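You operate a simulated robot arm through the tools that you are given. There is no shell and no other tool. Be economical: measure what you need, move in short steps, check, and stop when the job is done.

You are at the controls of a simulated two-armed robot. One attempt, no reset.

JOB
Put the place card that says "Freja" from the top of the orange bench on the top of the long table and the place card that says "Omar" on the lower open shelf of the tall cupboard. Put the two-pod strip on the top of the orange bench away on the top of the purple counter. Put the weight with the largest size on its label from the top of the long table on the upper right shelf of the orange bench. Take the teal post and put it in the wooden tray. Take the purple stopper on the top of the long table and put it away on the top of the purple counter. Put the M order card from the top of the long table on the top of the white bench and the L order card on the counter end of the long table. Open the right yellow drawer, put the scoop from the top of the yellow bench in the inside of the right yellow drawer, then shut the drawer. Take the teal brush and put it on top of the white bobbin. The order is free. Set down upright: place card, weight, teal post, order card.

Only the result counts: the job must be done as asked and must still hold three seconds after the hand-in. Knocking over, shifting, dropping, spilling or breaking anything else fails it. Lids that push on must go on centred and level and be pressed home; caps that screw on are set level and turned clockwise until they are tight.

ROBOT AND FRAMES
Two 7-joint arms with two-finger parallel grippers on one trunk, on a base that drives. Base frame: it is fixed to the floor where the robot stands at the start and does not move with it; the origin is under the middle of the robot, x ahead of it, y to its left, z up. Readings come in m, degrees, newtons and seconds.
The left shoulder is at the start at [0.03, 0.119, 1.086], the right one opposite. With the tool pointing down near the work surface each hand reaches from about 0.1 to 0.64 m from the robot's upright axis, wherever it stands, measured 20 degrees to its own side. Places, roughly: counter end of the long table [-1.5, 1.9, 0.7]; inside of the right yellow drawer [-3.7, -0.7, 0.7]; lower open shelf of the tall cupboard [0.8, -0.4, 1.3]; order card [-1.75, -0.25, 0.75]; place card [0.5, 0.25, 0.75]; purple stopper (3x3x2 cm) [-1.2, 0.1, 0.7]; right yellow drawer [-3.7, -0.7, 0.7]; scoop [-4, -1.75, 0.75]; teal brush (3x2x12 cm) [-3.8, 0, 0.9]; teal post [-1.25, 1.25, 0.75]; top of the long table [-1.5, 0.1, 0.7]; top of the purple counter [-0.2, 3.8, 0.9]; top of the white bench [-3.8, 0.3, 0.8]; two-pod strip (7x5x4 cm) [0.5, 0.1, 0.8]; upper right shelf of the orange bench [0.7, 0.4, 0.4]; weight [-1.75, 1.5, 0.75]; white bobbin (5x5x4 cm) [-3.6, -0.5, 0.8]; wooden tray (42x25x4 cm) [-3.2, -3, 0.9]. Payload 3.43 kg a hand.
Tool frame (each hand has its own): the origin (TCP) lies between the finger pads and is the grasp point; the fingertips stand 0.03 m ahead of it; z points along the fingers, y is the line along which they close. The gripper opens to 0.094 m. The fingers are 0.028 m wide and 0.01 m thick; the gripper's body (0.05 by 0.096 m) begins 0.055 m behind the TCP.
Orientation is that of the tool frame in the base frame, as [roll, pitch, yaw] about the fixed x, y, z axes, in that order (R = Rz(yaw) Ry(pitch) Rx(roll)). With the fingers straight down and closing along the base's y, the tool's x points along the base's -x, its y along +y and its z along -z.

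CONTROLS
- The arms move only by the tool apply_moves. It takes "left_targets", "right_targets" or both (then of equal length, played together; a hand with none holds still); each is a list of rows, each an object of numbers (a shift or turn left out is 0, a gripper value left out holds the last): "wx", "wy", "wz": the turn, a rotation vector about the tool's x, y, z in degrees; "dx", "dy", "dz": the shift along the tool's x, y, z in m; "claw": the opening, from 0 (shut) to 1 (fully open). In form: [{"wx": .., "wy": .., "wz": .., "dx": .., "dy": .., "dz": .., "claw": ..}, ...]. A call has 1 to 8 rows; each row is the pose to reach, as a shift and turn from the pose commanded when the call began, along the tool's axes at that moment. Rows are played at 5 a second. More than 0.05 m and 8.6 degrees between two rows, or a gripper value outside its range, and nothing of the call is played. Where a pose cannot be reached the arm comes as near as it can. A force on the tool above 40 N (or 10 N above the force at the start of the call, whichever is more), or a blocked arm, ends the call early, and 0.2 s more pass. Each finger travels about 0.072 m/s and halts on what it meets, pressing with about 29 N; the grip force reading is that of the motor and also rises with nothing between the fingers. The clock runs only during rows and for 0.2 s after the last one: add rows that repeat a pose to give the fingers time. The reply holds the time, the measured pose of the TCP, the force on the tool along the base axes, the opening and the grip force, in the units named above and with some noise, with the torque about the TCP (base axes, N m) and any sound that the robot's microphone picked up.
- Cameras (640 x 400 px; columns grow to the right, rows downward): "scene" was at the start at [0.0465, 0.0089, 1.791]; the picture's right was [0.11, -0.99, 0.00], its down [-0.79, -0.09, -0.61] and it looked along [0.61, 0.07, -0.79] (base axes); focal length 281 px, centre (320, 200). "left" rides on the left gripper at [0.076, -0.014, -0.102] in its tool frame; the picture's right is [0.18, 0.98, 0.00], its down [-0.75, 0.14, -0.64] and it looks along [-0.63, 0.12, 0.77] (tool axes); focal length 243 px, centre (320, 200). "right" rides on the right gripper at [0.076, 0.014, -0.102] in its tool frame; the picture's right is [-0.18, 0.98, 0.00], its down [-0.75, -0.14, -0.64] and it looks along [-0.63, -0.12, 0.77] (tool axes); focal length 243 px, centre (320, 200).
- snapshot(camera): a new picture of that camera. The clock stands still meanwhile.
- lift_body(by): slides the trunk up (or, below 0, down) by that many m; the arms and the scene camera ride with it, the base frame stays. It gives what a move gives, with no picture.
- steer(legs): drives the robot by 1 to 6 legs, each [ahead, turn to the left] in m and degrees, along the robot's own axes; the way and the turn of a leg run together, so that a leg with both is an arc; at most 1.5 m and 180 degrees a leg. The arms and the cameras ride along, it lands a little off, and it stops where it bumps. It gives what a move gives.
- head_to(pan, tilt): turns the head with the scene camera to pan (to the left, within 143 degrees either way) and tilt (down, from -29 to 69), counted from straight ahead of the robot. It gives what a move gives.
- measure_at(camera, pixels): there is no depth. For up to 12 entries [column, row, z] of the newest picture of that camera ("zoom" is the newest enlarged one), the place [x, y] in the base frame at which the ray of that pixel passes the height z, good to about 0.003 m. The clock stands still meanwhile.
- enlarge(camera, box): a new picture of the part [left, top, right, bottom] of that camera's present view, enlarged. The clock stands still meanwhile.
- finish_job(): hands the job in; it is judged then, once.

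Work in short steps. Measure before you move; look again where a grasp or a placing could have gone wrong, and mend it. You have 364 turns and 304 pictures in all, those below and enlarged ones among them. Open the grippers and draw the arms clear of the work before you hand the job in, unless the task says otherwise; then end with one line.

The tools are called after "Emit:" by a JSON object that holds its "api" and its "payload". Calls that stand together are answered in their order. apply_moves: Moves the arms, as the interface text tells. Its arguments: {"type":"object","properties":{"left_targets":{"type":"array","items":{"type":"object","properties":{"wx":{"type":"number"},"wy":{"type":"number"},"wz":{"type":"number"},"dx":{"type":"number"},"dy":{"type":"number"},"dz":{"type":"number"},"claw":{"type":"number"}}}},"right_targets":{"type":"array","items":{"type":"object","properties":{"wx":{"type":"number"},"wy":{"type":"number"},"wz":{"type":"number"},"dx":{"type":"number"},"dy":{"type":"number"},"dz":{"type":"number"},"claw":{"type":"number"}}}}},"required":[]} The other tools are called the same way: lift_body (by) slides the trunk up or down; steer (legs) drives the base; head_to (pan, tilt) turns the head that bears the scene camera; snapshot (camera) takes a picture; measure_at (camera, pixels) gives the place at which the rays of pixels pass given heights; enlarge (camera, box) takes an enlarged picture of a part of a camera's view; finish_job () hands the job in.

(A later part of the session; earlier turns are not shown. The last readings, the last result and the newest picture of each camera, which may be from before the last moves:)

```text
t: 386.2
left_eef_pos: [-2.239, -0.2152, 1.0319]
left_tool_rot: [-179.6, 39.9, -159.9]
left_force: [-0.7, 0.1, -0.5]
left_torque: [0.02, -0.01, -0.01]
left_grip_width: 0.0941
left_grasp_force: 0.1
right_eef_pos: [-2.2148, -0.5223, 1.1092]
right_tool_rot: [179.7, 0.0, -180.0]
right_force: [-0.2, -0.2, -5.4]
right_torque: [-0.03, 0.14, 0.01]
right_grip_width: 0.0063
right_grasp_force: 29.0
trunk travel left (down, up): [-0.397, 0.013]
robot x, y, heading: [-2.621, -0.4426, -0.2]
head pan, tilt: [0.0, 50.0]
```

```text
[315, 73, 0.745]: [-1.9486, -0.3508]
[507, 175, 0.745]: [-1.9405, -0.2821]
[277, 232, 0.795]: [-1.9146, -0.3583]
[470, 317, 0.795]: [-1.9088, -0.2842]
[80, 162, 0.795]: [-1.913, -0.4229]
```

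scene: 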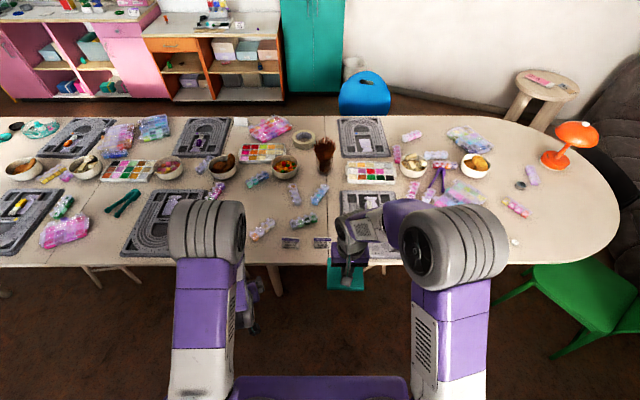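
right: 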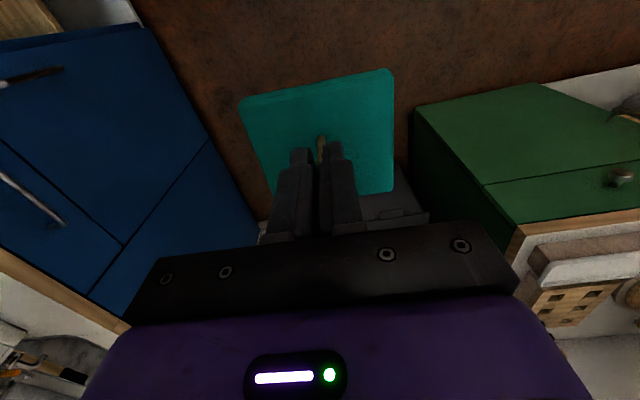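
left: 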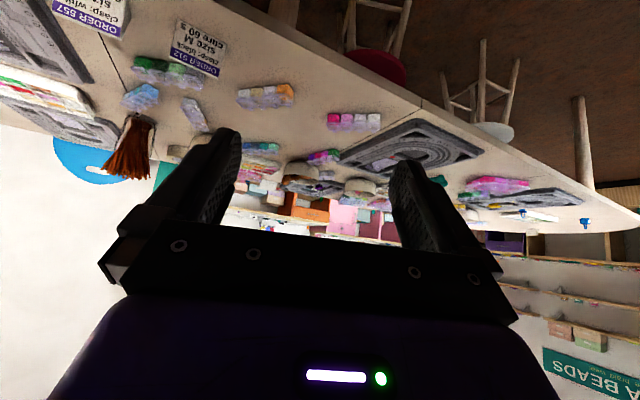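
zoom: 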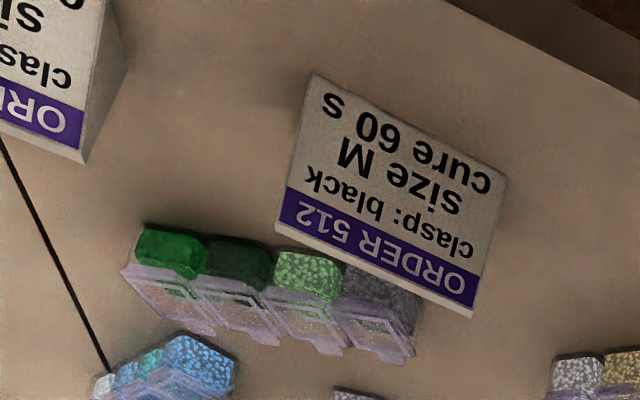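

M: centre (−1.909, −0.3185), yaw ≈ −5.5°. I drive 0.12 ahead and turn the left hand to that heading.

Emit:
{"api": "steer", "payload": {"legs": [[0.12, 0]]}}

Emit:
{"api": "apply_moves", "payload": {"left_targets": [{"wx": 4.1, "wz": 4.9}, {"wx": 8.2, "wz": 9.8}, {"wx": 12.4, "wz": 14.7}, {"wx": 16.5, "wz": 19.6}]}}

```text
t: 387.5
left_eef_pos: [-2.121, -0.2163, 1.0316]
left_tool_rot: [-179.6, 40.0, -159.9]
left_force: [-0.2, -0.1, -0.4]
left_torque: [0.01, 0.01, -0.03]
left_grip_width: 0.0941
left_grasp_force: 0.1
right_eef_pos: [-2.0973, -0.5221, 1.1087]
right_tool_rot: [179.8, 0.1, -179.8]
right_force: [-0.6, 0.2, -5.1]
right_torque: [-0.02, 0.08, -0.01]
right_grip_width: 0.0066
right_grasp_force: 29.1
trunk travel left (down, up): [-0.397, 0.013]
robot x, y, heading: [-2.4994, -0.4468, -0.2]
head pan, tilt: [0.0, 50.0]
```

```text
t: 388.5
left_eef_pos: [-2.1209, -0.2156, 1.0321]
left_tool_rot: [-179.6, 40.1, 174.3]
left_force: [-0.4, 0.1, 0.1]
left_torque: [-0.02, 0.0, -0.01]
left_grip_width: 0.0941
left_grasp_force: 0.1
left hand out of reach, approached as far as the arm can: row 1, 2
right_eef_pos: [-2.0961, -0.5218, 1.1085]
right_tool_rot: [179.8, 0.0, -179.8]
right_force: [0.1, 0.1, -4.2]
right_torque: [-0.03, 0.11, -0.02]
right_grip_width: 0.0066
right_grasp_force: 28.9
trunk travel left (down, up): [-0.397, 0.013]
robot x, y, heading: [-2.5047, -0.4436, -0.2]
head pan, tilt: [0.0, 50.0]
```

Emit:
{"api": "apply_moves", "payload": {"left_targets": [{"dy": -0.0136, "dz": 0.0376}, {"dx": -0.001, "dy": -0.0272, "dz": 0.0753}, {"dx": -0.002, "dy": -0.0408, "dz": 0.1129}, {"dx": -0.003, "dy": -0.0544, "dz": 0.1505}, {"dx": -0.004, "dy": -0.068, "dz": 0.188}, {"dx": -0.0045, "dy": -0.0816, "dz": 0.2258}]}}

Emit:
{"api": "snapshot", "payload": {"camera": "left"}}

```text
t: 389.9
left_eef_pos: [-1.9807, -0.3132, 0.8609]
left_tool_rot: [-179.5, 39.9, 174.5]
left_force: [0.4, 0.7, -0.2]
left_torque: [-0.02, 0.0, 0.03]
left_grip_width: 0.0938
left_grasp_force: 0.1
right_eef_pos: [-2.0955, -0.5224, 1.1086]
right_tool_rot: [179.7, -0.1, -179.8]
right_force: [0.6, 0.0, -5.3]
right_torque: [0.02, 0.16, 0.0]
right_grip_width: 0.0066
right_grasp_force: 29.3
trunk travel left (down, up): [-0.397, 0.013]
robot x, y, heading: [-2.5053, -0.4422, 0.5]
head pan, tilt: [0.0, 50.0]
```

```text
167 pictures are left
```

left: 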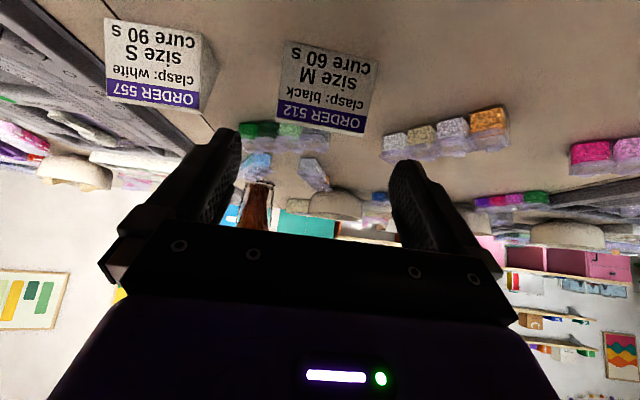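

Emit:
{"api": "measure_at", "payload": {"camera": "left", "pixels": [[284, 42, 0.745], [378, 62, 0.745], [276, 121, 0.795], [362, 135, 0.795], [276, 113, 0.795], [365, 128, 0.795]]}}

```text
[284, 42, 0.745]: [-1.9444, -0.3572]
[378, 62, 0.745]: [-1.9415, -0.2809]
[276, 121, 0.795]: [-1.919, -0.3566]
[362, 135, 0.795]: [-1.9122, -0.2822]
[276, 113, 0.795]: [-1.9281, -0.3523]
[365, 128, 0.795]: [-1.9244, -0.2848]
```

Aligned. I advance 0.1 along the fingers.

Emit:
{"api": "apply_moves", "payload": {"left_targets": [{"dz": 0.03}, {"dz": 0.055}, {"dz": 0.08}, {"dz": 0.099}, {"dz": 0.099}]}}

Emit:
{"api": "snapshot", "payload": {"camera": "left"}}

```text
t: 391.1
left_eef_pos: [-1.9184, -0.3193, 0.7862]
left_tool_rot: [-179.5, 40.0, 174.5]
left_force: [-0.5, 0.0, 0.2]
left_torque: [0.04, 0.0, -0.01]
left_grip_width: 0.0938
left_grasp_force: 0.1
right_eef_pos: [-2.0961, -0.5225, 1.1088]
right_tool_rot: [179.8, 0.1, -179.8]
right_force: [-0.7, -0.6, -5.5]
right_torque: [-0.01, 0.16, -0.02]
right_grip_width: 0.0064
right_grasp_force: 28.9
trunk travel left (down, up): [-0.397, 0.013]
robot x, y, heading: [-2.5037, -0.4492, -0.3]
head pan, tilt: [0.0, 50.0]
```

```text
166 pictures are left
```

left: 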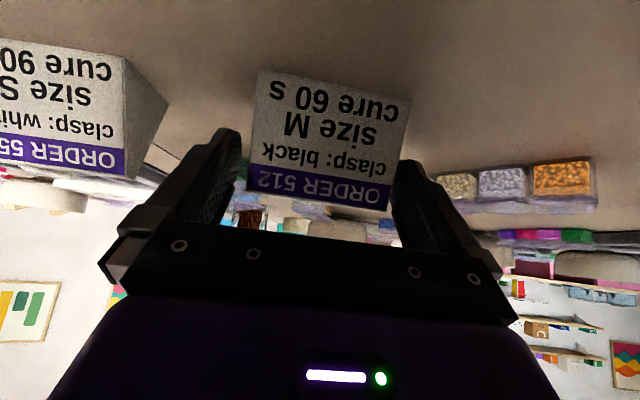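

Between the pads. I close, then lift.

Emit:
{"api": "apply_moves", "payload": {"left_targets": [{"claw": 0.9}, {"claw": 0.8}, {"claw": 0.6}, {"claw": 0.3}, {"claw": 0.3}]}}

Emit:
{"api": "apply_moves", "payload": {"left_targets": [{"dx": -0.019, "dz": -0.023}, {"dx": -0.039, "dz": -0.046}, {"dx": -0.058, "dz": -0.069}, {"dx": -0.077, "dz": -0.092}]}}

Emit:
{"api": "snapshot", "payload": {"camera": "left"}}

```text
t: 392.3
left_eef_pos: [-1.9164, -0.3196, 0.7882]
left_tool_rot: [-179.4, 40.1, 174.4]
left_force: [-0.7, 0.6, 0.4]
left_torque: [-0.03, 0.05, -0.02]
left_grip_width: 0.0761
left_grasp_force: 29.0
right_eef_pos: [-2.096, -0.5221, 1.109]
right_tool_rot: [179.8, -0.1, -180.0]
right_force: [0.5, 0.2, -6.2]
right_torque: [-0.01, 0.11, 0.01]
right_grip_width: 0.0068
right_grasp_force: 29.1
trunk travel left (down, up): [-0.397, 0.013]
robot x, y, heading: [-2.5033, -0.4463, -0.0]
head pan, tilt: [0.0, 50.0]
```

```text
t: 393.3
left_eef_pos: [-1.9183, -0.3173, 0.9077]
left_tool_rot: [-179.6, 40.1, 174.3]
left_force: [0.0, 0.2, -1.3]
left_torque: [0.02, -0.01, 0.01]
left_grip_width: 0.0757
left_grasp_force: 29.1
right_eef_pos: [-2.0965, -0.5231, 1.1079]
right_tool_rot: [179.8, 0.0, -179.9]
right_force: [-0.1, 0.9, -5.4]
right_torque: [-0.01, 0.11, 0.01]
right_grip_width: 0.0065
right_grasp_force: 29.5
trunk travel left (down, up): [-0.397, 0.013]
robot x, y, heading: [-2.5035, -0.4451, -0.3]
head pan, tilt: [0.0, 50.0]
```

```text
165 pictures are left
```

left: 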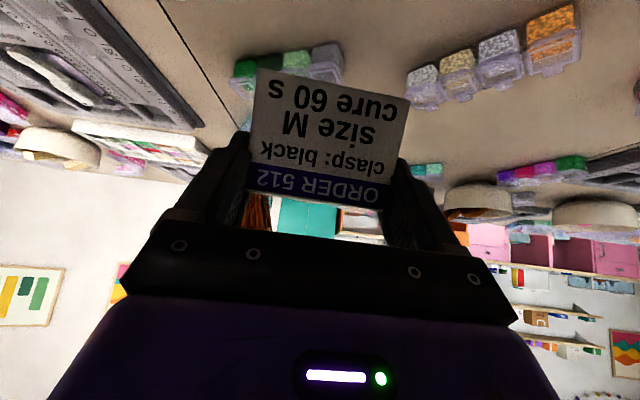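

M held. I retract, back off, and turn to face the white bench in the west.

Emit:
{"api": "apply_moves", "payload": {"left_targets": [{"dx": 0.01, "dy": 0.014, "dz": -0.035}, {"dx": 0.02, "dy": 0.028, "dz": -0.07}, {"dx": 0.03, "dy": 0.041, "dz": -0.104}, {"dx": 0.04, "dy": 0.055, "dz": -0.138}, {"dx": 0.05, "dy": 0.069, "dz": -0.172}, {"dx": 0.0597, "dy": 0.0826, "dz": -0.207}]}}

Emit:
{"api": "steer", "payload": {"legs": [[-0.15, 0], [0, 90], [0.6, 0], [0, 90]]}}

Emit:
{"api": "snapshot", "payload": {"camera": "scene"}}

```text
t: 394.7
left_eef_pos: [-2.0888, -0.2165, 1.0265]
left_tool_rot: [-179.6, 40.1, 174.4]
left_force: [-0.4, 0.3, -1.6]
left_torque: [-0.01, -0.02, -0.01]
left_grip_width: 0.0757
left_grasp_force: 28.7
right_eef_pos: [-2.098, -0.5232, 1.1086]
right_tool_rot: [179.9, 0.1, -179.9]
right_force: [0.4, 1.0, -6.3]
right_torque: [-0.02, 0.12, 0.0]
right_grip_width: 0.0064
right_grasp_force: 29.1
trunk travel left (down, up): [-0.397, 0.013]
robot x, y, heading: [-2.5022, -0.4421, -0.1]
head pan, tilt: [0.0, 50.0]
```

```text
t: 406.7
left_eef_pos: [-3.0697, -0.0804, 1.026]
left_tool_rot: [-179.4, 40.0, -4.9]
left_force: [-0.2, -1.0, -0.6]
left_torque: [-0.02, -0.03, -0.02]
left_grip_width: 0.0758
left_grasp_force: 28.7
right_eef_pos: [-3.0641, 0.2256, 1.1092]
right_tool_rot: [179.7, 0.1, 0.6]
right_force: [0.5, -0.5, -5.4]
right_torque: [0.02, -0.13, 0.0]
right_grip_width: 0.0065
right_grasp_force: 28.7
trunk travel left (down, up): [-0.397, 0.013]
robot x, y, heading: [-2.6583, 0.1496, -179.5]
head pan, tilt: [0.0, 50.0]
```

```text
164 pictures are left
```

scene: 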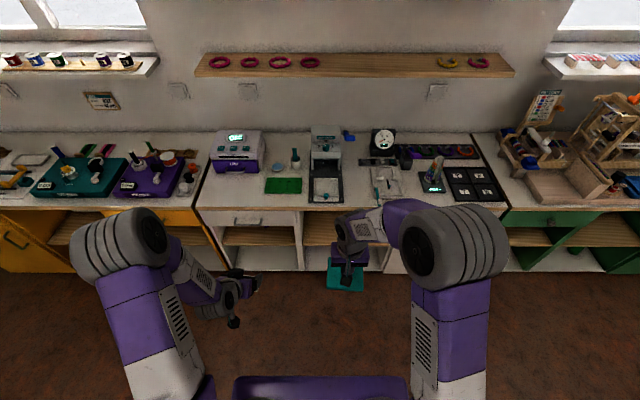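

Emit:
{"api": "enlarge", "payload": {"camera": "scene", "box": [190, 115, 370, 225]}}

Emit:
{"api": "enlarge", "payload": {"camera": "scene", "box": [340, 115, 520, 225]}}

Emit:
{"api": "enlarge", "payload": {"camera": "scene", "box": [0, 120, 220, 260]}}

Emit:
{"api": "measure_at", "payload": {"camera": "scene", "pixels": [[202, 207, 0.83], [508, 207, 0.83], [300, 190, 0.83], [225, 190, 0.83], [300, 150, 0.83], [352, 180, 0.83]]}}

```text
3.56 times, centred on (280, 170) of scene
```

zoom: 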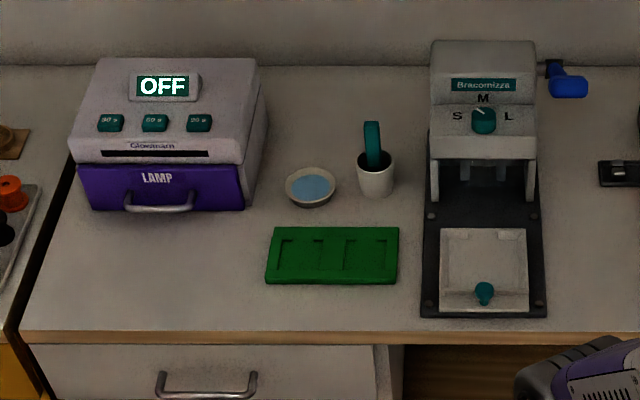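

```text
3.56 times, centred on (430, 170) of scene
```

zoom: 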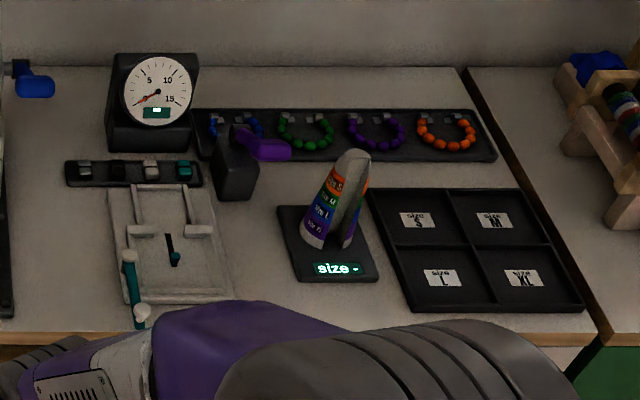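

```text
2.86 times, centred on (110, 190) of scene
```

zoom: 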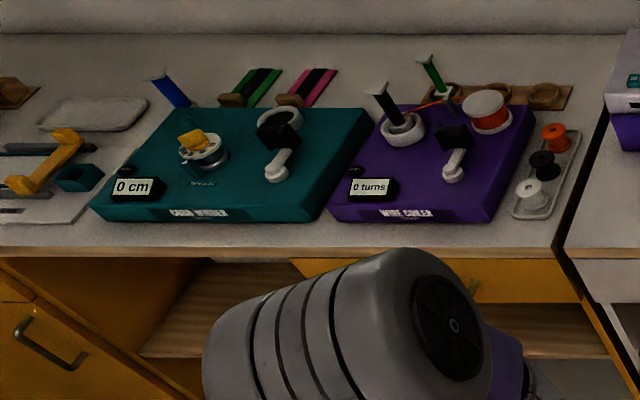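

```text
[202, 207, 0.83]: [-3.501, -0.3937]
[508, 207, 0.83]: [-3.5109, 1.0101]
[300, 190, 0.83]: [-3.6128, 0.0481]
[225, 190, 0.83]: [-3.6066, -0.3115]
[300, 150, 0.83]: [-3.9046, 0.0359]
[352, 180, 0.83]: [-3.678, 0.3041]
```

White bobbin sits in the small tray at the yellow bench's right; the teal brush stands in the white cup on the white bench. A free spot for M is around (−3.59, −0.22). I drive 0.3 m nearer.

Emit:
{"api": "steer", "payload": {"legs": [[0.3, 0]]}}

Emit:
{"api": "snapshot", "payload": {"camera": "scene"}}

Emit:
{"api": "snapshot", "payload": {"camera": "left"}}

```text
t: 408.8
left_eef_pos: [-3.369, -0.0829, 1.026]
left_tool_rot: [-179.5, 40.0, -5.0]
left_force: [-0.2, 0.1, 0.0]
left_torque: [0.03, -0.01, 0.01]
left_grip_width: 0.076
left_grasp_force: 29.3
right_eef_pos: [-3.3632, 0.2243, 1.1077]
right_tool_rot: [179.7, 0.0, 0.7]
right_force: [0.6, 0.5, -5.6]
right_torque: [0.0, -0.12, -0.01]
right_grip_width: 0.0066
right_grasp_force: 29.0
trunk travel left (down, up): [-0.397, 0.013]
robot x, y, heading: [-2.9569, 0.1475, -179.4]
head pan, tilt: [0.0, 50.0]
```

```text
160 pictures are left
```

scene: 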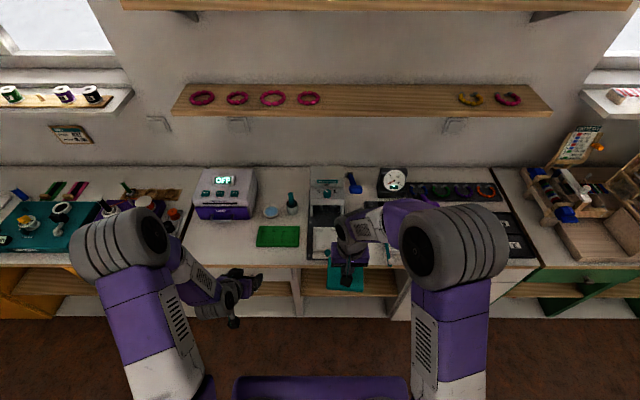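

```text
159 pictures are left
```

left: 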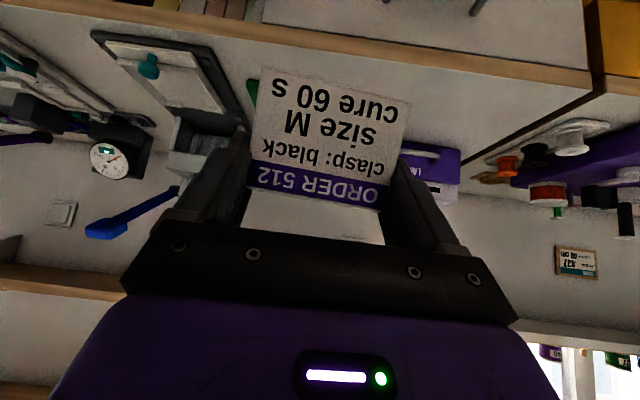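

Emit:
{"api": "measure_at", "payload": {"camera": "left", "pixels": [[590, 90, 0.8], [590, 90, 0.86], [590, 90, 0.83]]}}

Emit:
{"api": "measure_at", "payload": {"camera": "scene", "pixels": [[186, 263, 0.8], [186, 263, 0.86], [257, 247, 0.84], [299, 247, 0.84], [196, 219, 0.84], [245, 217, 0.84], [220, 245, 0.84]]}}

```text
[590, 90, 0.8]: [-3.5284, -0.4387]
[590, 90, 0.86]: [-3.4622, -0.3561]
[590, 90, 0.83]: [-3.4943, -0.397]
```

```text
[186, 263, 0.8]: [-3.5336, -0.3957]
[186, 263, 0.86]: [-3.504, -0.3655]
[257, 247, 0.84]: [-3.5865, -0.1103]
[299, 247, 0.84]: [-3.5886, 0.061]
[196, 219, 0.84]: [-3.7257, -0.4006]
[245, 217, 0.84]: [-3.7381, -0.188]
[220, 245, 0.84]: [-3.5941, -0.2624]
```

Bench top ≈0.84. I bring M over (−3.592, −0.235) at z≈0.93.

Emit:
{"api": "apply_moves", "payload": {"left_targets": [{"dx": -0.014, "dy": 0.0244, "dz": 0.0297}, {"dx": -0.028, "dy": 0.0488, "dz": 0.0593}, {"dx": -0.042, "dy": 0.0732, "dz": 0.089}, {"dx": -0.056, "dy": 0.0976, "dz": 0.1187}, {"dx": -0.07, "dy": 0.122, "dz": 0.1484}, {"dx": -0.084, "dy": 0.1464, "dz": 0.178}, {"dx": -0.0982, "dy": 0.1708, "dz": 0.2077}]}}

Emit:
{"api": "snapshot", "payload": {"camera": "left"}}

Emit:
{"api": "snapshot", "payload": {"camera": "scene"}}

```text
t: 410.4
left_eef_pos: [-3.5928, -0.2357, 0.9279]
left_tool_rot: [-179.5, 39.9, -4.9]
left_force: [0.1, -0.3, 0.9]
left_torque: [0.0, -0.03, -0.01]
left_grip_width: 0.076
left_grasp_force: 28.4
right_eef_pos: [-3.365, 0.2231, 1.1097]
right_tool_rot: [179.9, -0.1, 0.8]
right_force: [-0.6, 0.1, -5.5]
right_torque: [0.01, -0.12, 0.0]
right_grip_width: 0.0064
right_grasp_force: 29.1
trunk travel left (down, up): [-0.397, 0.013]
robot x, y, heading: [-2.9578, 0.1539, -179.5]
head pan, tilt: [0.0, 50.0]
```

```text
158 pictures are left
```

left: 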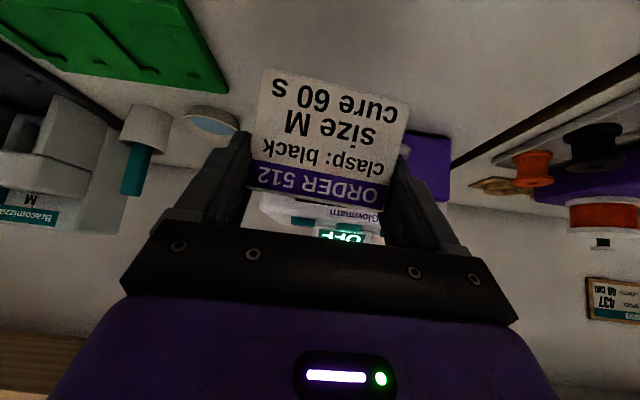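

```text
157 pictures are left
```

scene: 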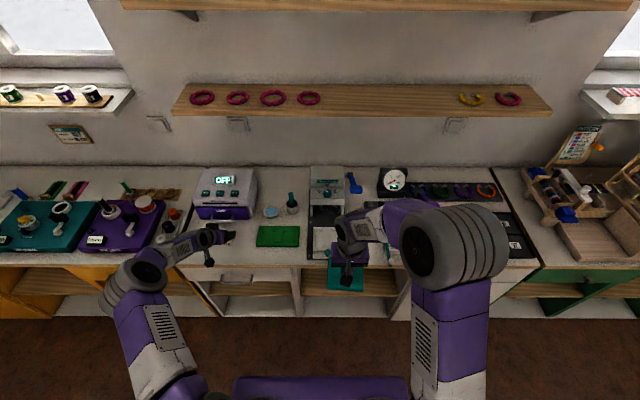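

Emit:
{"api": "apply_moves", "payload": {"left_targets": [{"dx": 0.0193, "dz": 0.023}, {"dx": 0.0238, "dz": 0.0283}, {"dx": 0.027, "dz": 0.0322}, {"dx": 0.0296, "dz": 0.0352}]}}

```text
t: 411.4
left_eef_pos: [-3.5924, -0.2332, 0.8829]
left_tool_rot: [-179.5, 40.1, -4.8]
left_force: [-0.4, -0.8, -0.5]
left_torque: [-0.01, 0.02, 0.0]
left_grip_width: 0.0759
left_grasp_force: 29.0
right_eef_pos: [-3.3647, 0.2223, 1.1083]
right_tool_rot: [179.9, 0.0, 0.7]
right_force: [0.2, -0.6, -5.1]
right_torque: [0.0, -0.12, 0.04]
right_grip_width: 0.0066
right_grasp_force: 28.8
trunk travel left (down, up): [-0.397, 0.013]
robot x, y, heading: [-2.9555, 0.1487, -179.6]
head pan, tilt: [0.0, 50.0]
```

Emit:
{"api": "apply_moves", "payload": {"left_targets": [{"dx": 0.0026, "dz": 0.0031}, {"dx": 0.0051, "dz": 0.0061}, {"dx": 0.0077, "dz": 0.0092}]}}

```text
t: 412.2
left_eef_pos: [-3.593, -0.2344, 0.871]
left_tool_rot: [-179.7, 40.2, -4.9]
left_force: [1.0, -0.3, 0.0]
left_torque: [0.01, 0.03, 0.0]
left_grip_width: 0.0758
left_grasp_force: 28.5
right_eef_pos: [-3.3636, 0.2226, 1.1083]
right_tool_rot: [179.8, 0.0, 0.8]
right_force: [0.0, 0.7, -5.1]
right_torque: [0.0, -0.1, -0.01]
right_grip_width: 0.0066
right_grasp_force: 29.0
trunk travel left (down, up): [-0.397, 0.013]
robot x, y, heading: [-2.9563, 0.1521, -179.5]
head pan, tilt: [0.0, 50.0]
```

Emit:
{"api": "apply_moves", "payload": {"left_targets": [{"dx": 0.0026, "dz": 0.0031}, {"dx": 0.0051, "dz": 0.0061}]}}

Emit:
{"api": "snapshot", "payload": {"camera": "left"}}

```text
t: 412.8
left_eef_pos: [-3.5929, -0.2323, 0.8632]
left_tool_rot: [-179.6, 40.1, -4.9]
left_force: [0.4, -0.4, -0.7]
left_torque: [0.0, 0.01, -0.03]
left_grip_width: 0.0761
left_grasp_force: 28.4
right_eef_pos: [-3.3643, 0.2225, 1.1085]
right_tool_rot: [179.9, -0.1, 0.6]
right_force: [-0.7, -0.6, -5.4]
right_torque: [0.01, -0.13, -0.01]
right_grip_width: 0.0065
right_grasp_force: 29.1
trunk travel left (down, up): [-0.397, 0.013]
robot x, y, heading: [-2.962, 0.1512, -179.5]
head pan, tilt: [0.0, 50.0]
```

```text
156 pictures are left
```

left: 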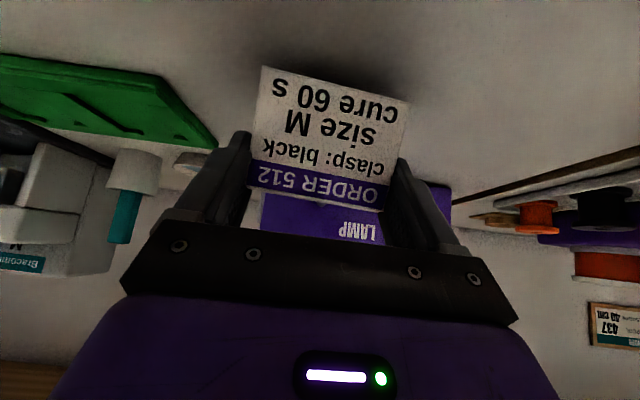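

Not yet touching; the shadow is close. I continue in 4 mm steps.

Emit:
{"api": "apply_moves", "payload": {"left_targets": [{"dx": 0.0026, "dz": 0.0031}, {"dx": 0.0051, "dz": 0.0061}]}}

```text
t: 413.4
left_eef_pos: [-3.5936, -0.2337, 0.8562]
left_tool_rot: [-179.6, 40.1, -4.9]
left_force: [0.2, 0.0, 0.2]
left_torque: [0.02, 0.02, -0.04]
left_grip_width: 0.0758
left_grasp_force: 29.4
right_eef_pos: [-3.3638, 0.2235, 1.1094]
right_tool_rot: [-180.0, 0.0, 0.7]
right_force: [0.2, 0.1, -5.2]
right_torque: [0.02, -0.16, -0.01]
right_grip_width: 0.0063
right_grasp_force: 28.5
trunk travel left (down, up): [-0.397, 0.013]
robot x, y, heading: [-2.9569, 0.1491, -179.5]
head pan, tilt: [0.0, 50.0]
```

Emit:
{"api": "apply_moves", "payload": {"left_targets": [{"dx": 0.0026, "dz": 0.0031}, {"dx": 0.0051, "dz": 0.0061}]}}

```text
t: 414.0
left_eef_pos: [-3.5934, -0.2331, 0.8488]
left_tool_rot: [-179.5, 40.2, -5.0]
left_force: [2.7, 0.1, 7.5]
left_torque: [0.27, -0.27, -0.02]
left_grip_width: 0.0758
left_grasp_force: 29.1
right_eef_pos: [-3.3627, 0.2245, 1.1094]
right_tool_rot: [179.9, 0.0, 0.7]
right_force: [-0.9, 0.0, -6.4]
right_torque: [0.0, -0.12, -0.02]
right_grip_width: 0.0064
right_grasp_force: 28.4
trunk travel left (down, up): [-0.397, 0.013]
robot x, y, heading: [-2.957, 0.153, -179.6]
head pan, tilt: [0.0, 50.0]
```

Contact (bench top ≈0.806). I open and withdraw along the fingers.

Emit:
{"api": "apply_moves", "payload": {"left_targets": [{"dx": -0.001, "dz": -0.0012}, {"dx": -0.001, "dz": -0.0012, "claw": 0.9}, {"dx": -0.001, "dz": -0.0012, "claw": 1}, {"dx": -0.001, "dz": -0.0012, "claw": 1}, {"dx": -0.001, "dz": -0.04}, {"dx": -0.001, "dz": -0.08}, {"dx": -0.001, "dz": -0.12}, {"dx": -0.001, "dz": -0.16}]}}

Emit:
{"api": "snapshot", "payload": {"camera": "left"}}

```text
t: 415.8
left_eef_pos: [-3.4898, -0.2438, 0.9715]
left_tool_rot: [-179.6, 40.1, -5.0]
left_force: [-0.2, 0.4, 1.1]
left_torque: [0.0, 0.0, 0.03]
left_grip_width: 0.0939
left_grasp_force: 0.1
right_eef_pos: [-3.3635, 0.223, 1.109]
right_tool_rot: [179.8, 0.0, 0.7]
right_force: [-0.6, -0.4, -4.5]
right_torque: [-0.02, -0.11, 0.02]
right_grip_width: 0.0062
right_grasp_force: 28.8
trunk travel left (down, up): [-0.397, 0.013]
robot x, y, heading: [-2.9581, 0.1497, -179.5]
head pan, tilt: [0.0, 50.0]
```

```text
155 pictures are left
```

left: 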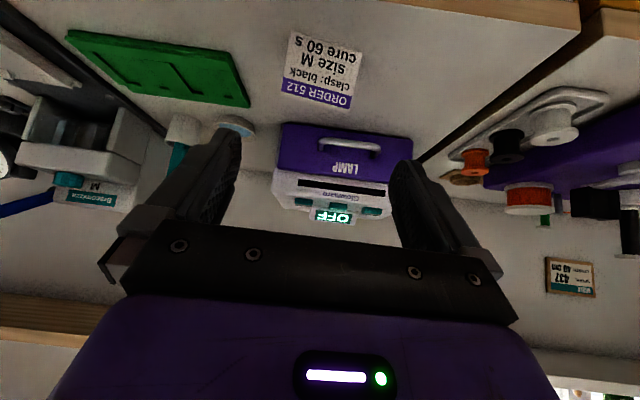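

M is standing. Next the teal brush in the cup; I look at it closely from both cameras.

Emit:
{"api": "enlarge", "payload": {"camera": "scene", "box": [255, 180, 335, 230]}}

Emit:
{"api": "enlarge", "payload": {"camera": "left", "box": [130, 90, 250, 190]}}

```text
8.00 times, centred on (295, 205) of scene
```

zoom: 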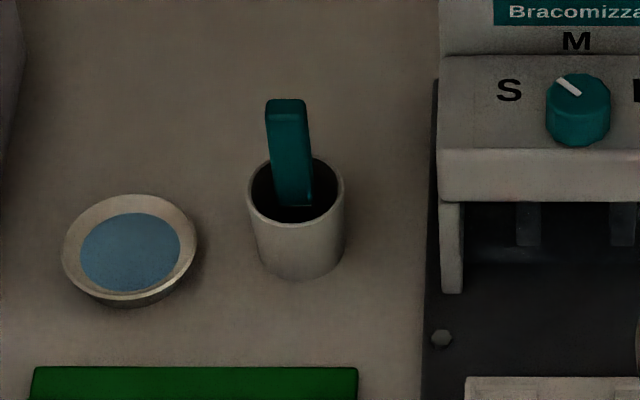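

```text
4.00 times, centred on (190, 140) of left
```

zoom: 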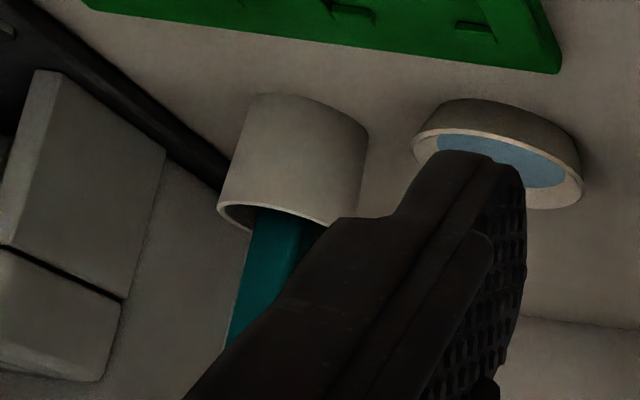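

Emit:
{"api": "measure_at", "payload": {"camera": "scene", "pixels": [[292.5, 215, 0.806], [286, 204, 0.86], [298, 204, 0.86], [292, 203.7, 0.86], [292, 200, 0.86], [290.9, 193, 0.92], [290.9, 193, 0.9], [272, 213, 0.815], [278, 228, 0.82], [310, 215, 0.83]]}}

Emit:
{"api": "measure_at", "payload": {"camera": "left", "pixels": [[192, 115, 0.806], [184, 142, 0.86], [198, 146, 0.86]]}}

```text
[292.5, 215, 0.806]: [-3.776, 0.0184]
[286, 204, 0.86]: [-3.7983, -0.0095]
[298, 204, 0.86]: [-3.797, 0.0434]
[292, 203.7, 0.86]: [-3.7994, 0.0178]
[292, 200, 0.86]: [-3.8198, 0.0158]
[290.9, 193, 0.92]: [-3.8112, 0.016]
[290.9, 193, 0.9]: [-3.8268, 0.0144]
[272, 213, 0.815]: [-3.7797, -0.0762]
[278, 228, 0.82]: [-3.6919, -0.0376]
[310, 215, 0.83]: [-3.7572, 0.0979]
```

```text
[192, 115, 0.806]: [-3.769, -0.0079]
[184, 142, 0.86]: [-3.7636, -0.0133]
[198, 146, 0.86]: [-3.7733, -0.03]
```

Cup centre ≈(−3.80, 0.017), rim z≈0.86, brush top ≈(−3.815, 0.015, 0.92). I plan to take the brush with nearly level fingers, lay it on the bench, regrip it in the middle. First I retract, drive 0.15 nearer and tilt the left hand to 75°.

Emit:
{"api": "apply_moves", "payload": {"left_targets": [{"dz": -0.04}, {"dz": -0.08}, {"dz": -0.12, "dy": -0.02}, {"dz": -0.14, "dy": -0.06}, {"dz": -0.15, "dy": -0.1}]}}

Emit:
{"api": "steer", "payload": {"legs": [[0.15, 0]]}}

Emit:
{"api": "apply_moves", "payload": {"left_targets": [{"wy": -7, "claw": 0.65}, {"wy": -14}, {"wy": -21}, {"wy": -28}, {"wy": -35}]}}

Emit:
{"api": "snapshot", "payload": {"camera": "left"}}

```text
t: 417.0
left_eef_pos: [-3.3839, -0.1526, 1.0859]
left_tool_rot: [-179.6, 40.2, -4.9]
left_force: [0.7, 0.1, 0.3]
left_torque: [-0.01, -0.03, -0.02]
left_grip_width: 0.0942
left_grasp_force: 0.1
right_eef_pos: [-3.3642, 0.2249, 1.1082]
right_tool_rot: [179.8, 0.0, 0.7]
right_force: [0.2, 0.0, -5.1]
right_torque: [0.01, -0.16, -0.03]
right_grip_width: 0.0061
right_grasp_force: 29.1
trunk travel left (down, up): [-0.397, 0.013]
robot x, y, heading: [-2.9528, 0.1513, -179.7]
head pan, tilt: [0.0, 50.0]
```

```text
t: 418.3
left_eef_pos: [-3.5333, -0.155, 1.0854]
left_tool_rot: [-179.6, 40.0, -5.0]
left_force: [0.2, -0.6, -0.2]
left_torque: [0.01, -0.02, 0.0]
left_grip_width: 0.094
left_grasp_force: 0.0
right_eef_pos: [-3.5117, 0.2224, 1.1078]
right_tool_rot: [179.7, 0.0, 0.7]
right_force: [-0.2, 0.2, -5.3]
right_torque: [-0.05, -0.2, 0.0]
right_grip_width: 0.0063
right_grasp_force: 29.4
trunk travel left (down, up): [-0.397, 0.013]
robot x, y, heading: [-3.1026, 0.1489, -179.5]
head pan, tilt: [0.0, 50.0]
```

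```text
t: 419.5
left_eef_pos: [-3.5362, -0.1533, 1.0849]
left_tool_rot: [-178.4, 75.2, -3.9]
left_force: [0.4, 1.1, 0.1]
left_torque: [-0.03, -0.02, 0.02]
left_grip_width: 0.0608
left_grasp_force: 0.0
right_eef_pos: [-3.5121, 0.222, 1.1086]
right_tool_rot: [179.8, -0.1, 0.7]
right_force: [-1.0, 0.0, -5.3]
right_torque: [-0.02, -0.13, 0.01]
right_grip_width: 0.0068
right_grasp_force: 29.7
trunk travel left (down, up): [-0.397, 0.013]
robot x, y, heading: [-3.104, 0.1506, -179.7]
head pan, tilt: [0.0, 50.0]
```

```text
152 pictures are left
```

left: 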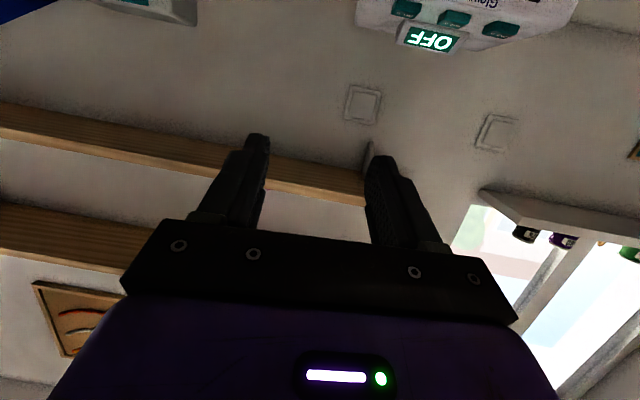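

Emit:
{"api": "apply_moves", "payload": {"left_targets": [{"dx": 0.01, "dy": -0.026, "dz": 0.02}, {"dx": 0.025, "dy": -0.052, "dz": 0.05}, {"dx": 0.045, "dy": -0.078, "dz": 0.08}, {"dx": 0.065, "dy": -0.104, "dz": 0.11}, {"dx": 0.085, "dy": -0.13, "dz": 0.14}, {"dx": 0.103, "dy": -0.1565, "dz": 0.175}, {"dx": 0.1196, "dy": -0.1565, "dz": 0.2129}]}}

Emit:
{"api": "snapshot", "payload": {"camera": "left"}}

Emit:
{"api": "enlarge", "payload": {"camera": "scene", "box": [220, 190, 360, 290]}}

```text
t: 421.1
left_eef_pos: [-3.6945, 0.0185, 0.9148]
left_tool_rot: [-178.6, 75.2, -3.9]
left_force: [-0.6, -0.7, 0.3]
left_torque: [-0.02, -0.01, -0.01]
left_grip_width: 0.0609
left_grasp_force: 0.0
right_eef_pos: [-3.5114, 0.2215, 1.109]
right_tool_rot: [179.8, -0.1, 0.7]
right_force: [0.7, -0.2, -5.2]
right_torque: [0.0, -0.11, 0.0]
right_grip_width: 0.0062
right_grasp_force: 28.8
trunk travel left (down, up): [-0.397, 0.013]
robot x, y, heading: [-3.1063, 0.1504, -179.6]
head pan, tilt: [0.0, 50.0]
```

```text
151 pictures are left
```

left: 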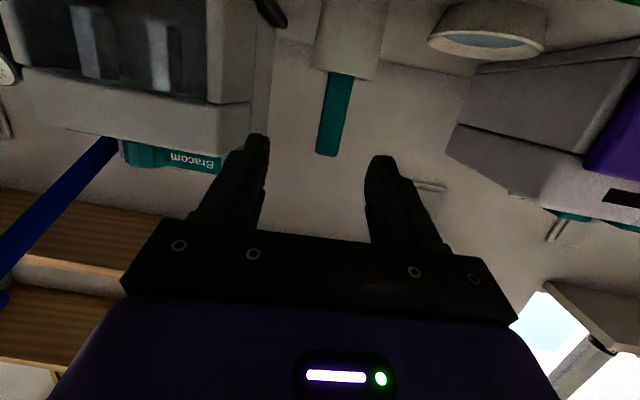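

```text
4.00 times, centred on (290, 240) of scene
```

zoom: 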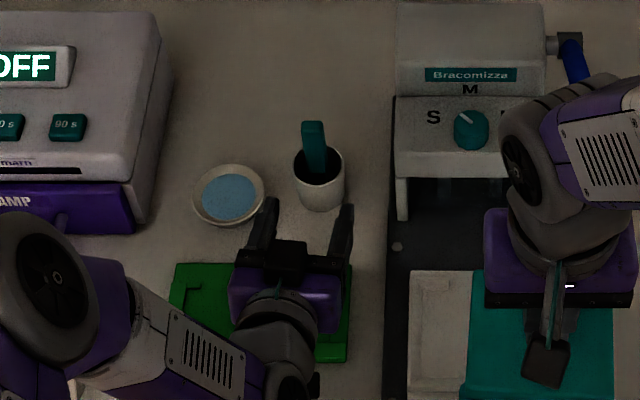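

Emit:
{"api": "measure_at", "payload": {"camera": "left", "pixels": [[328, 155, 0.9], [328, 155, 0.92], [328, 155, 0.91], [340, 75, 0.86], [335, 75, 0.85]]}}

Emit:
{"api": "measure_at", "payload": {"camera": "scene", "pixels": [[288.3, 210.5, 0.9], [288.3, 210.5, 0.92], [290, 224, 0.86]]}}

```text
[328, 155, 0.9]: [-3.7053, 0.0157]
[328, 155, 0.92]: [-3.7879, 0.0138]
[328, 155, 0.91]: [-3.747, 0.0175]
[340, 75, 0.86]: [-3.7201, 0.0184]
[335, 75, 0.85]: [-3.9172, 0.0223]
```

```text
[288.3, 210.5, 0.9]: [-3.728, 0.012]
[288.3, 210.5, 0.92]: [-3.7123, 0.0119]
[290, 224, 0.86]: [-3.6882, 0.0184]
```

Brush top z≈0.92, axis at about (−3.812, 0.015). I advance so the brush lies between the pads at z≈0.90.

Emit:
{"api": "apply_moves", "payload": {"left_targets": [{"dx": -0.005, "dy": 0.004, "dz": 0.035}, {"dx": -0.01, "dy": 0.008, "dz": 0.07}, {"dx": -0.0154, "dy": 0.0102, "dz": 0.105}, {"dx": -0.0154, "dy": 0.0102, "dz": 0.105}]}}

Emit:
{"api": "snapshot", "payload": {"camera": "left"}}

Emit:
{"api": "enlarge", "payload": {"camera": "scene", "box": [250, 195, 340, 255]}}

```text
t: 422.1
left_eef_pos: [-3.7999, 0.0182, 0.9015]
left_tool_rot: [-178.6, 75.2, -3.9]
left_force: [-0.3, -0.5, -0.3]
left_torque: [0.02, 0.02, 0.02]
left_grip_width: 0.0613
left_grasp_force: 0.0
right_eef_pos: [-3.511, 0.2222, 1.109]
right_tool_rot: [179.9, -0.1, 0.6]
right_force: [0.0, 0.5, -5.4]
right_torque: [-0.03, -0.11, 0.01]
right_grip_width: 0.0064
right_grasp_force: 28.9
trunk travel left (down, up): [-0.397, 0.013]
robot x, y, heading: [-3.1039, 0.1506, -179.7]
head pan, tilt: [0.0, 50.0]
```

```text
149 pictures are left
```

left: 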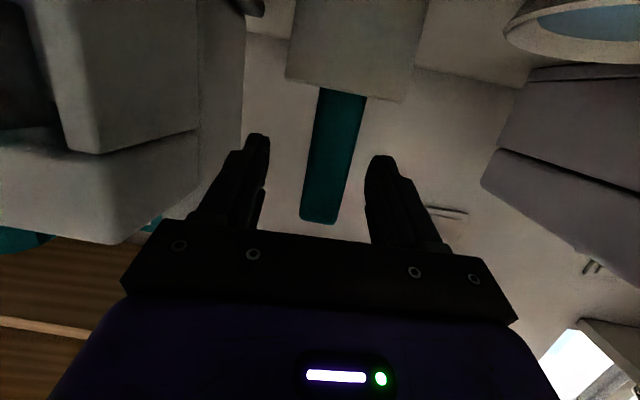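

```text
6.67 times, centred on (295, 225) of scene
```

zoom: 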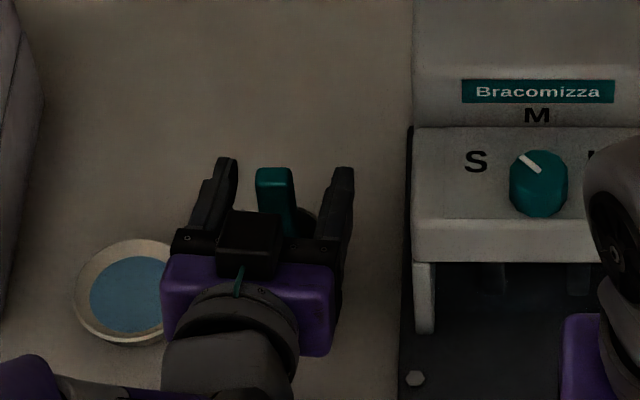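

The brush is between the pads. I close and check.

Emit:
{"api": "apply_moves", "payload": {"left_targets": [{"claw": 0.5}, {"claw": 0.35}, {"claw": 0.2}, {"claw": 0.0}, {"claw": 0.0}]}}

Emit:
{"api": "apply_moves", "payload": {"left_targets": [{"dx": -0.029, "dz": -0.0077}, {"dx": -0.058, "dz": -0.0154}, {"dx": -0.097, "dz": -0.0256}, {"dx": -0.135, "dz": -0.036}]}}

Emit:
{"api": "snapshot", "payload": {"camera": "left"}}

Emit:
{"api": "enlarge", "payload": {"camera": "scene", "box": [230, 180, 350, 260]}}

```text
t: 423.3
left_eef_pos: [-3.7989, 0.0172, 0.903]
left_tool_rot: [-178.7, 75.1, -4.0]
left_force: [-0.3, 0.3, 0.3]
left_torque: [0.01, 0.0, 0.02]
left_grip_width: 0.0253
left_grasp_force: 28.9
right_eef_pos: [-3.5125, 0.2222, 1.109]
right_tool_rot: [179.9, 0.0, 0.7]
right_force: [0.0, 0.1, -5.3]
right_torque: [0.02, -0.13, 0.01]
right_grip_width: 0.0062
right_grasp_force: 28.9
trunk travel left (down, up): [-0.397, 0.013]
robot x, y, heading: [-3.1058, 0.1488, -179.7]
head pan, tilt: [0.0, 50.0]
```

```text
t: 424.3
left_eef_pos: [-3.798, 0.0178, 1.0427]
left_tool_rot: [-178.7, 75.0, -4.1]
left_force: [-0.2, 0.4, -1.0]
left_torque: [-0.02, 0.02, -0.01]
left_grip_width: 0.0253
left_grasp_force: 29.1
right_eef_pos: [-3.5117, 0.2226, 1.108]
right_tool_rot: [179.8, -0.1, 0.6]
right_force: [-0.4, 0.4, -5.3]
right_torque: [-0.03, -0.13, 0.02]
right_grip_width: 0.0065
right_grasp_force: 29.0
trunk travel left (down, up): [-0.397, 0.013]
robot x, y, heading: [-3.1034, 0.1489, -179.8]
head pan, tilt: [0.0, 50.0]
```

```text
147 pictures are left
```

left: 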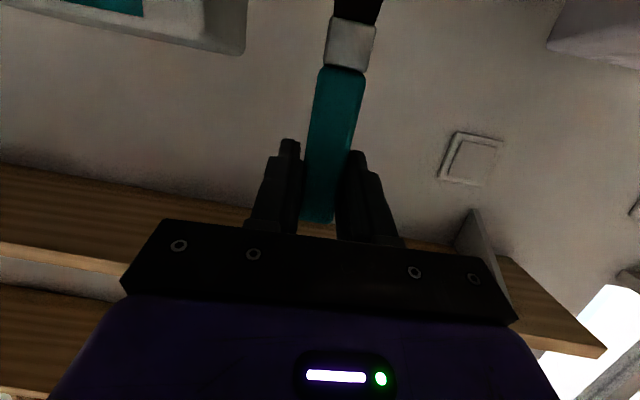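

```text
5.00 times, centred on (290, 220) of scene
```

zoom: 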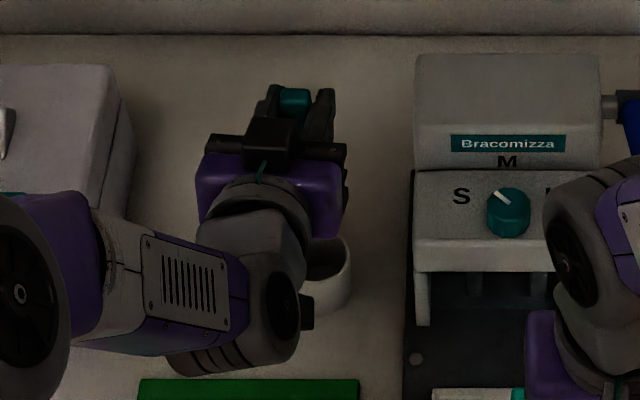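

Brush held, hanging down. I back the robot away, then drive south to face the white bobbin.

Emit:
{"api": "steer", "payload": {"legs": [[-0.35, 0], [0, 90], [0.5, 0], [0, -90]]}}

Emit:
{"api": "snapshot", "payload": {"camera": "scene"}}

Emit:
{"api": "snapshot", "payload": {"camera": "left"}}

```text
t: 436.8
left_eef_pos: [-3.4308, -0.4934, 1.0414]
left_tool_rot: [-178.7, 75.2, -2.3]
left_force: [0.3, -1.1, -0.6]
left_torque: [0.01, -0.01, 0.0]
left_grip_width: 0.025
left_grasp_force: 28.6
right_eef_pos: [-3.1521, -0.2804, 1.1086]
right_tool_rot: [179.7, 0.1, 2.3]
right_force: [-0.3, 0.3, -5.2]
right_torque: [0.02, -0.17, 0.01]
right_grip_width: 0.0063
right_grasp_force: 28.7
trunk travel left (down, up): [-0.397, 0.013]
robot x, y, heading: [-2.7417, -0.3406, -177.8]
head pan, tilt: [0.0, 50.0]
```

```text
145 pictures are left
```

scene: 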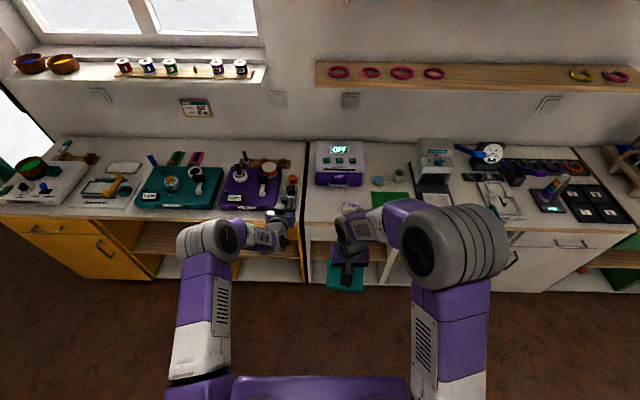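

```text
144 pictures are left
```

left: 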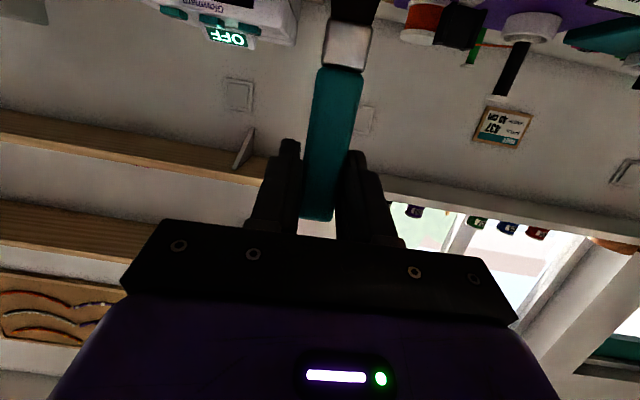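

I rotate the left hand to point down (brush becomes nearly level), then yaw it 90° so the brush lies along y.

Emit:
{"api": "apply_moves", "payload": {"left_targets": [{"wy": 8.5}, {"wy": 17}, {"wy": 25.5}, {"wy": 34}, {"wy": 42.5}, {"wy": 51}, {"wy": 59.5}, {"wy": 68}]}}

Emit:
{"api": "apply_moves", "payload": {"left_targets": [{"wy": 7.2}]}}

Emit:
{"api": "apply_moves", "payload": {"left_targets": [{"wz": 8.4}, {"wz": 16.8}, {"wz": 25.2}, {"wz": 33.6}, {"wz": 42}, {"wz": 50.4}, {"wz": 58.8}, {"wz": 67.2}]}}

Emit:
{"api": "apply_moves", "payload": {"left_targets": [{"wz": 8.4}, {"wz": 16.8}, {"wz": 20.6}]}}

Emit:
{"api": "snapshot", "payload": {"camera": "left"}}

Emit:
{"api": "snapshot", "payload": {"camera": "scene"}}

```text
t: 438.6
left_eef_pos: [-3.408, -0.4941, 1.0455]
left_tool_rot: [-179.6, 7.0, -3.5]
left_force: [-0.2, 0.1, -0.3]
left_torque: [-0.01, 0.0, 0.0]
left_grip_width: 0.0251
left_grasp_force: 28.7
left hand out of reach, approached as far as the arm can: row 8
right_eef_pos: [-3.1499, -0.2794, 1.1085]
right_tool_rot: [179.8, 0.1, 2.4]
right_force: [-0.1, 0.1, -5.4]
right_torque: [-0.03, -0.09, -0.06]
right_grip_width: 0.0065
right_grasp_force: 28.9
trunk travel left (down, up): [-0.397, 0.013]
robot x, y, heading: [-2.7415, -0.3379, -177.8]
head pan, tilt: [0.0, 50.0]
```

```text
t: 439.0
left_eef_pos: [-3.3893, -0.4932, 1.0456]
left_tool_rot: [-179.7, 3.5, -3.5]
left_force: [0.6, 0.9, 0.3]
left_torque: [-0.03, -0.01, 0.02]
left_grip_width: 0.0249
left_grasp_force: 29.4
left hand out of reach, approached as far as the arm can: row 1
right_eef_pos: [-3.1502, -0.2789, 1.1086]
right_tool_rot: [179.8, 0.0, 2.4]
right_force: [0.8, -0.5, -4.5]
right_torque: [0.0, -0.11, 0.02]
right_grip_width: 0.0066
right_grasp_force: 28.5
trunk travel left (down, up): [-0.397, 0.013]
robot x, y, heading: [-2.7409, -0.3391, -177.7]
head pan, tilt: [0.0, 50.0]
```

```text
t: 440.8
left_eef_pos: [-3.3902, -0.4919, 1.0451]
left_tool_rot: [176.9, 1.6, -71.0]
left_force: [0.7, -0.3, -0.3]
left_torque: [-0.02, 0.03, 0.01]
left_grip_width: 0.0249
left_grasp_force: 29.4
right_eef_pos: [-3.1508, -0.2792, 1.1087]
right_tool_rot: [-180.0, -0.1, 2.4]
right_force: [0.1, 0.1, -5.0]
right_torque: [-0.02, -0.14, 0.0]
right_grip_width: 0.0064
right_grasp_force: 28.8
trunk travel left (down, up): [-0.397, 0.013]
robot x, y, heading: [-2.7418, -0.339, -177.9]
head pan, tilt: [0.0, 50.0]
```

```text
t: 441.6
left_eef_pos: [-3.3896, -0.4928, 1.0445]
left_tool_rot: [176.6, 0.5, -91.5]
left_force: [-0.1, -0.1, -0.1]
left_torque: [-0.02, -0.02, -0.03]
left_grip_width: 0.0249
left_grasp_force: 29.3
right_eef_pos: [-3.1519, -0.2802, 1.108]
right_tool_rot: [180.0, -0.1, 2.4]
right_force: [0.9, 0.5, -6.4]
right_torque: [-0.02, -0.12, -0.01]
right_grip_width: 0.0065
right_grasp_force: 29.3
trunk travel left (down, up): [-0.397, 0.013]
robot x, y, heading: [-2.7399, -0.3389, -178.1]
head pan, tilt: [0.0, 50.0]
```

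```text
143 pictures are left
```

left: 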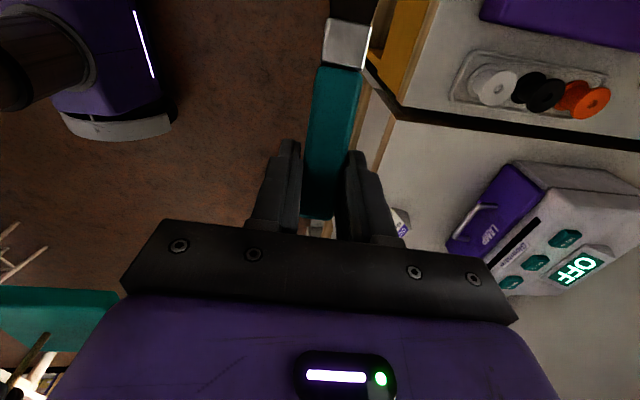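

```text
142 pictures are left
```

scene: 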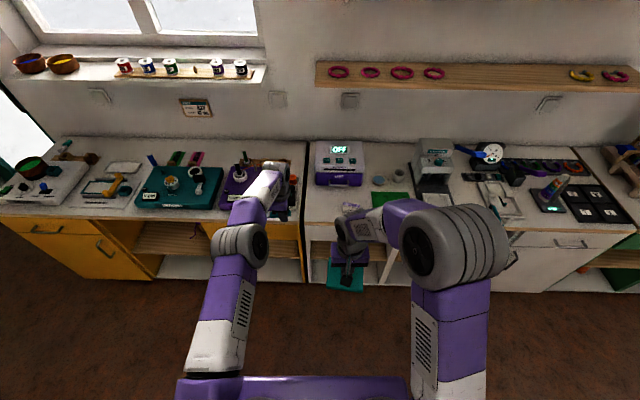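

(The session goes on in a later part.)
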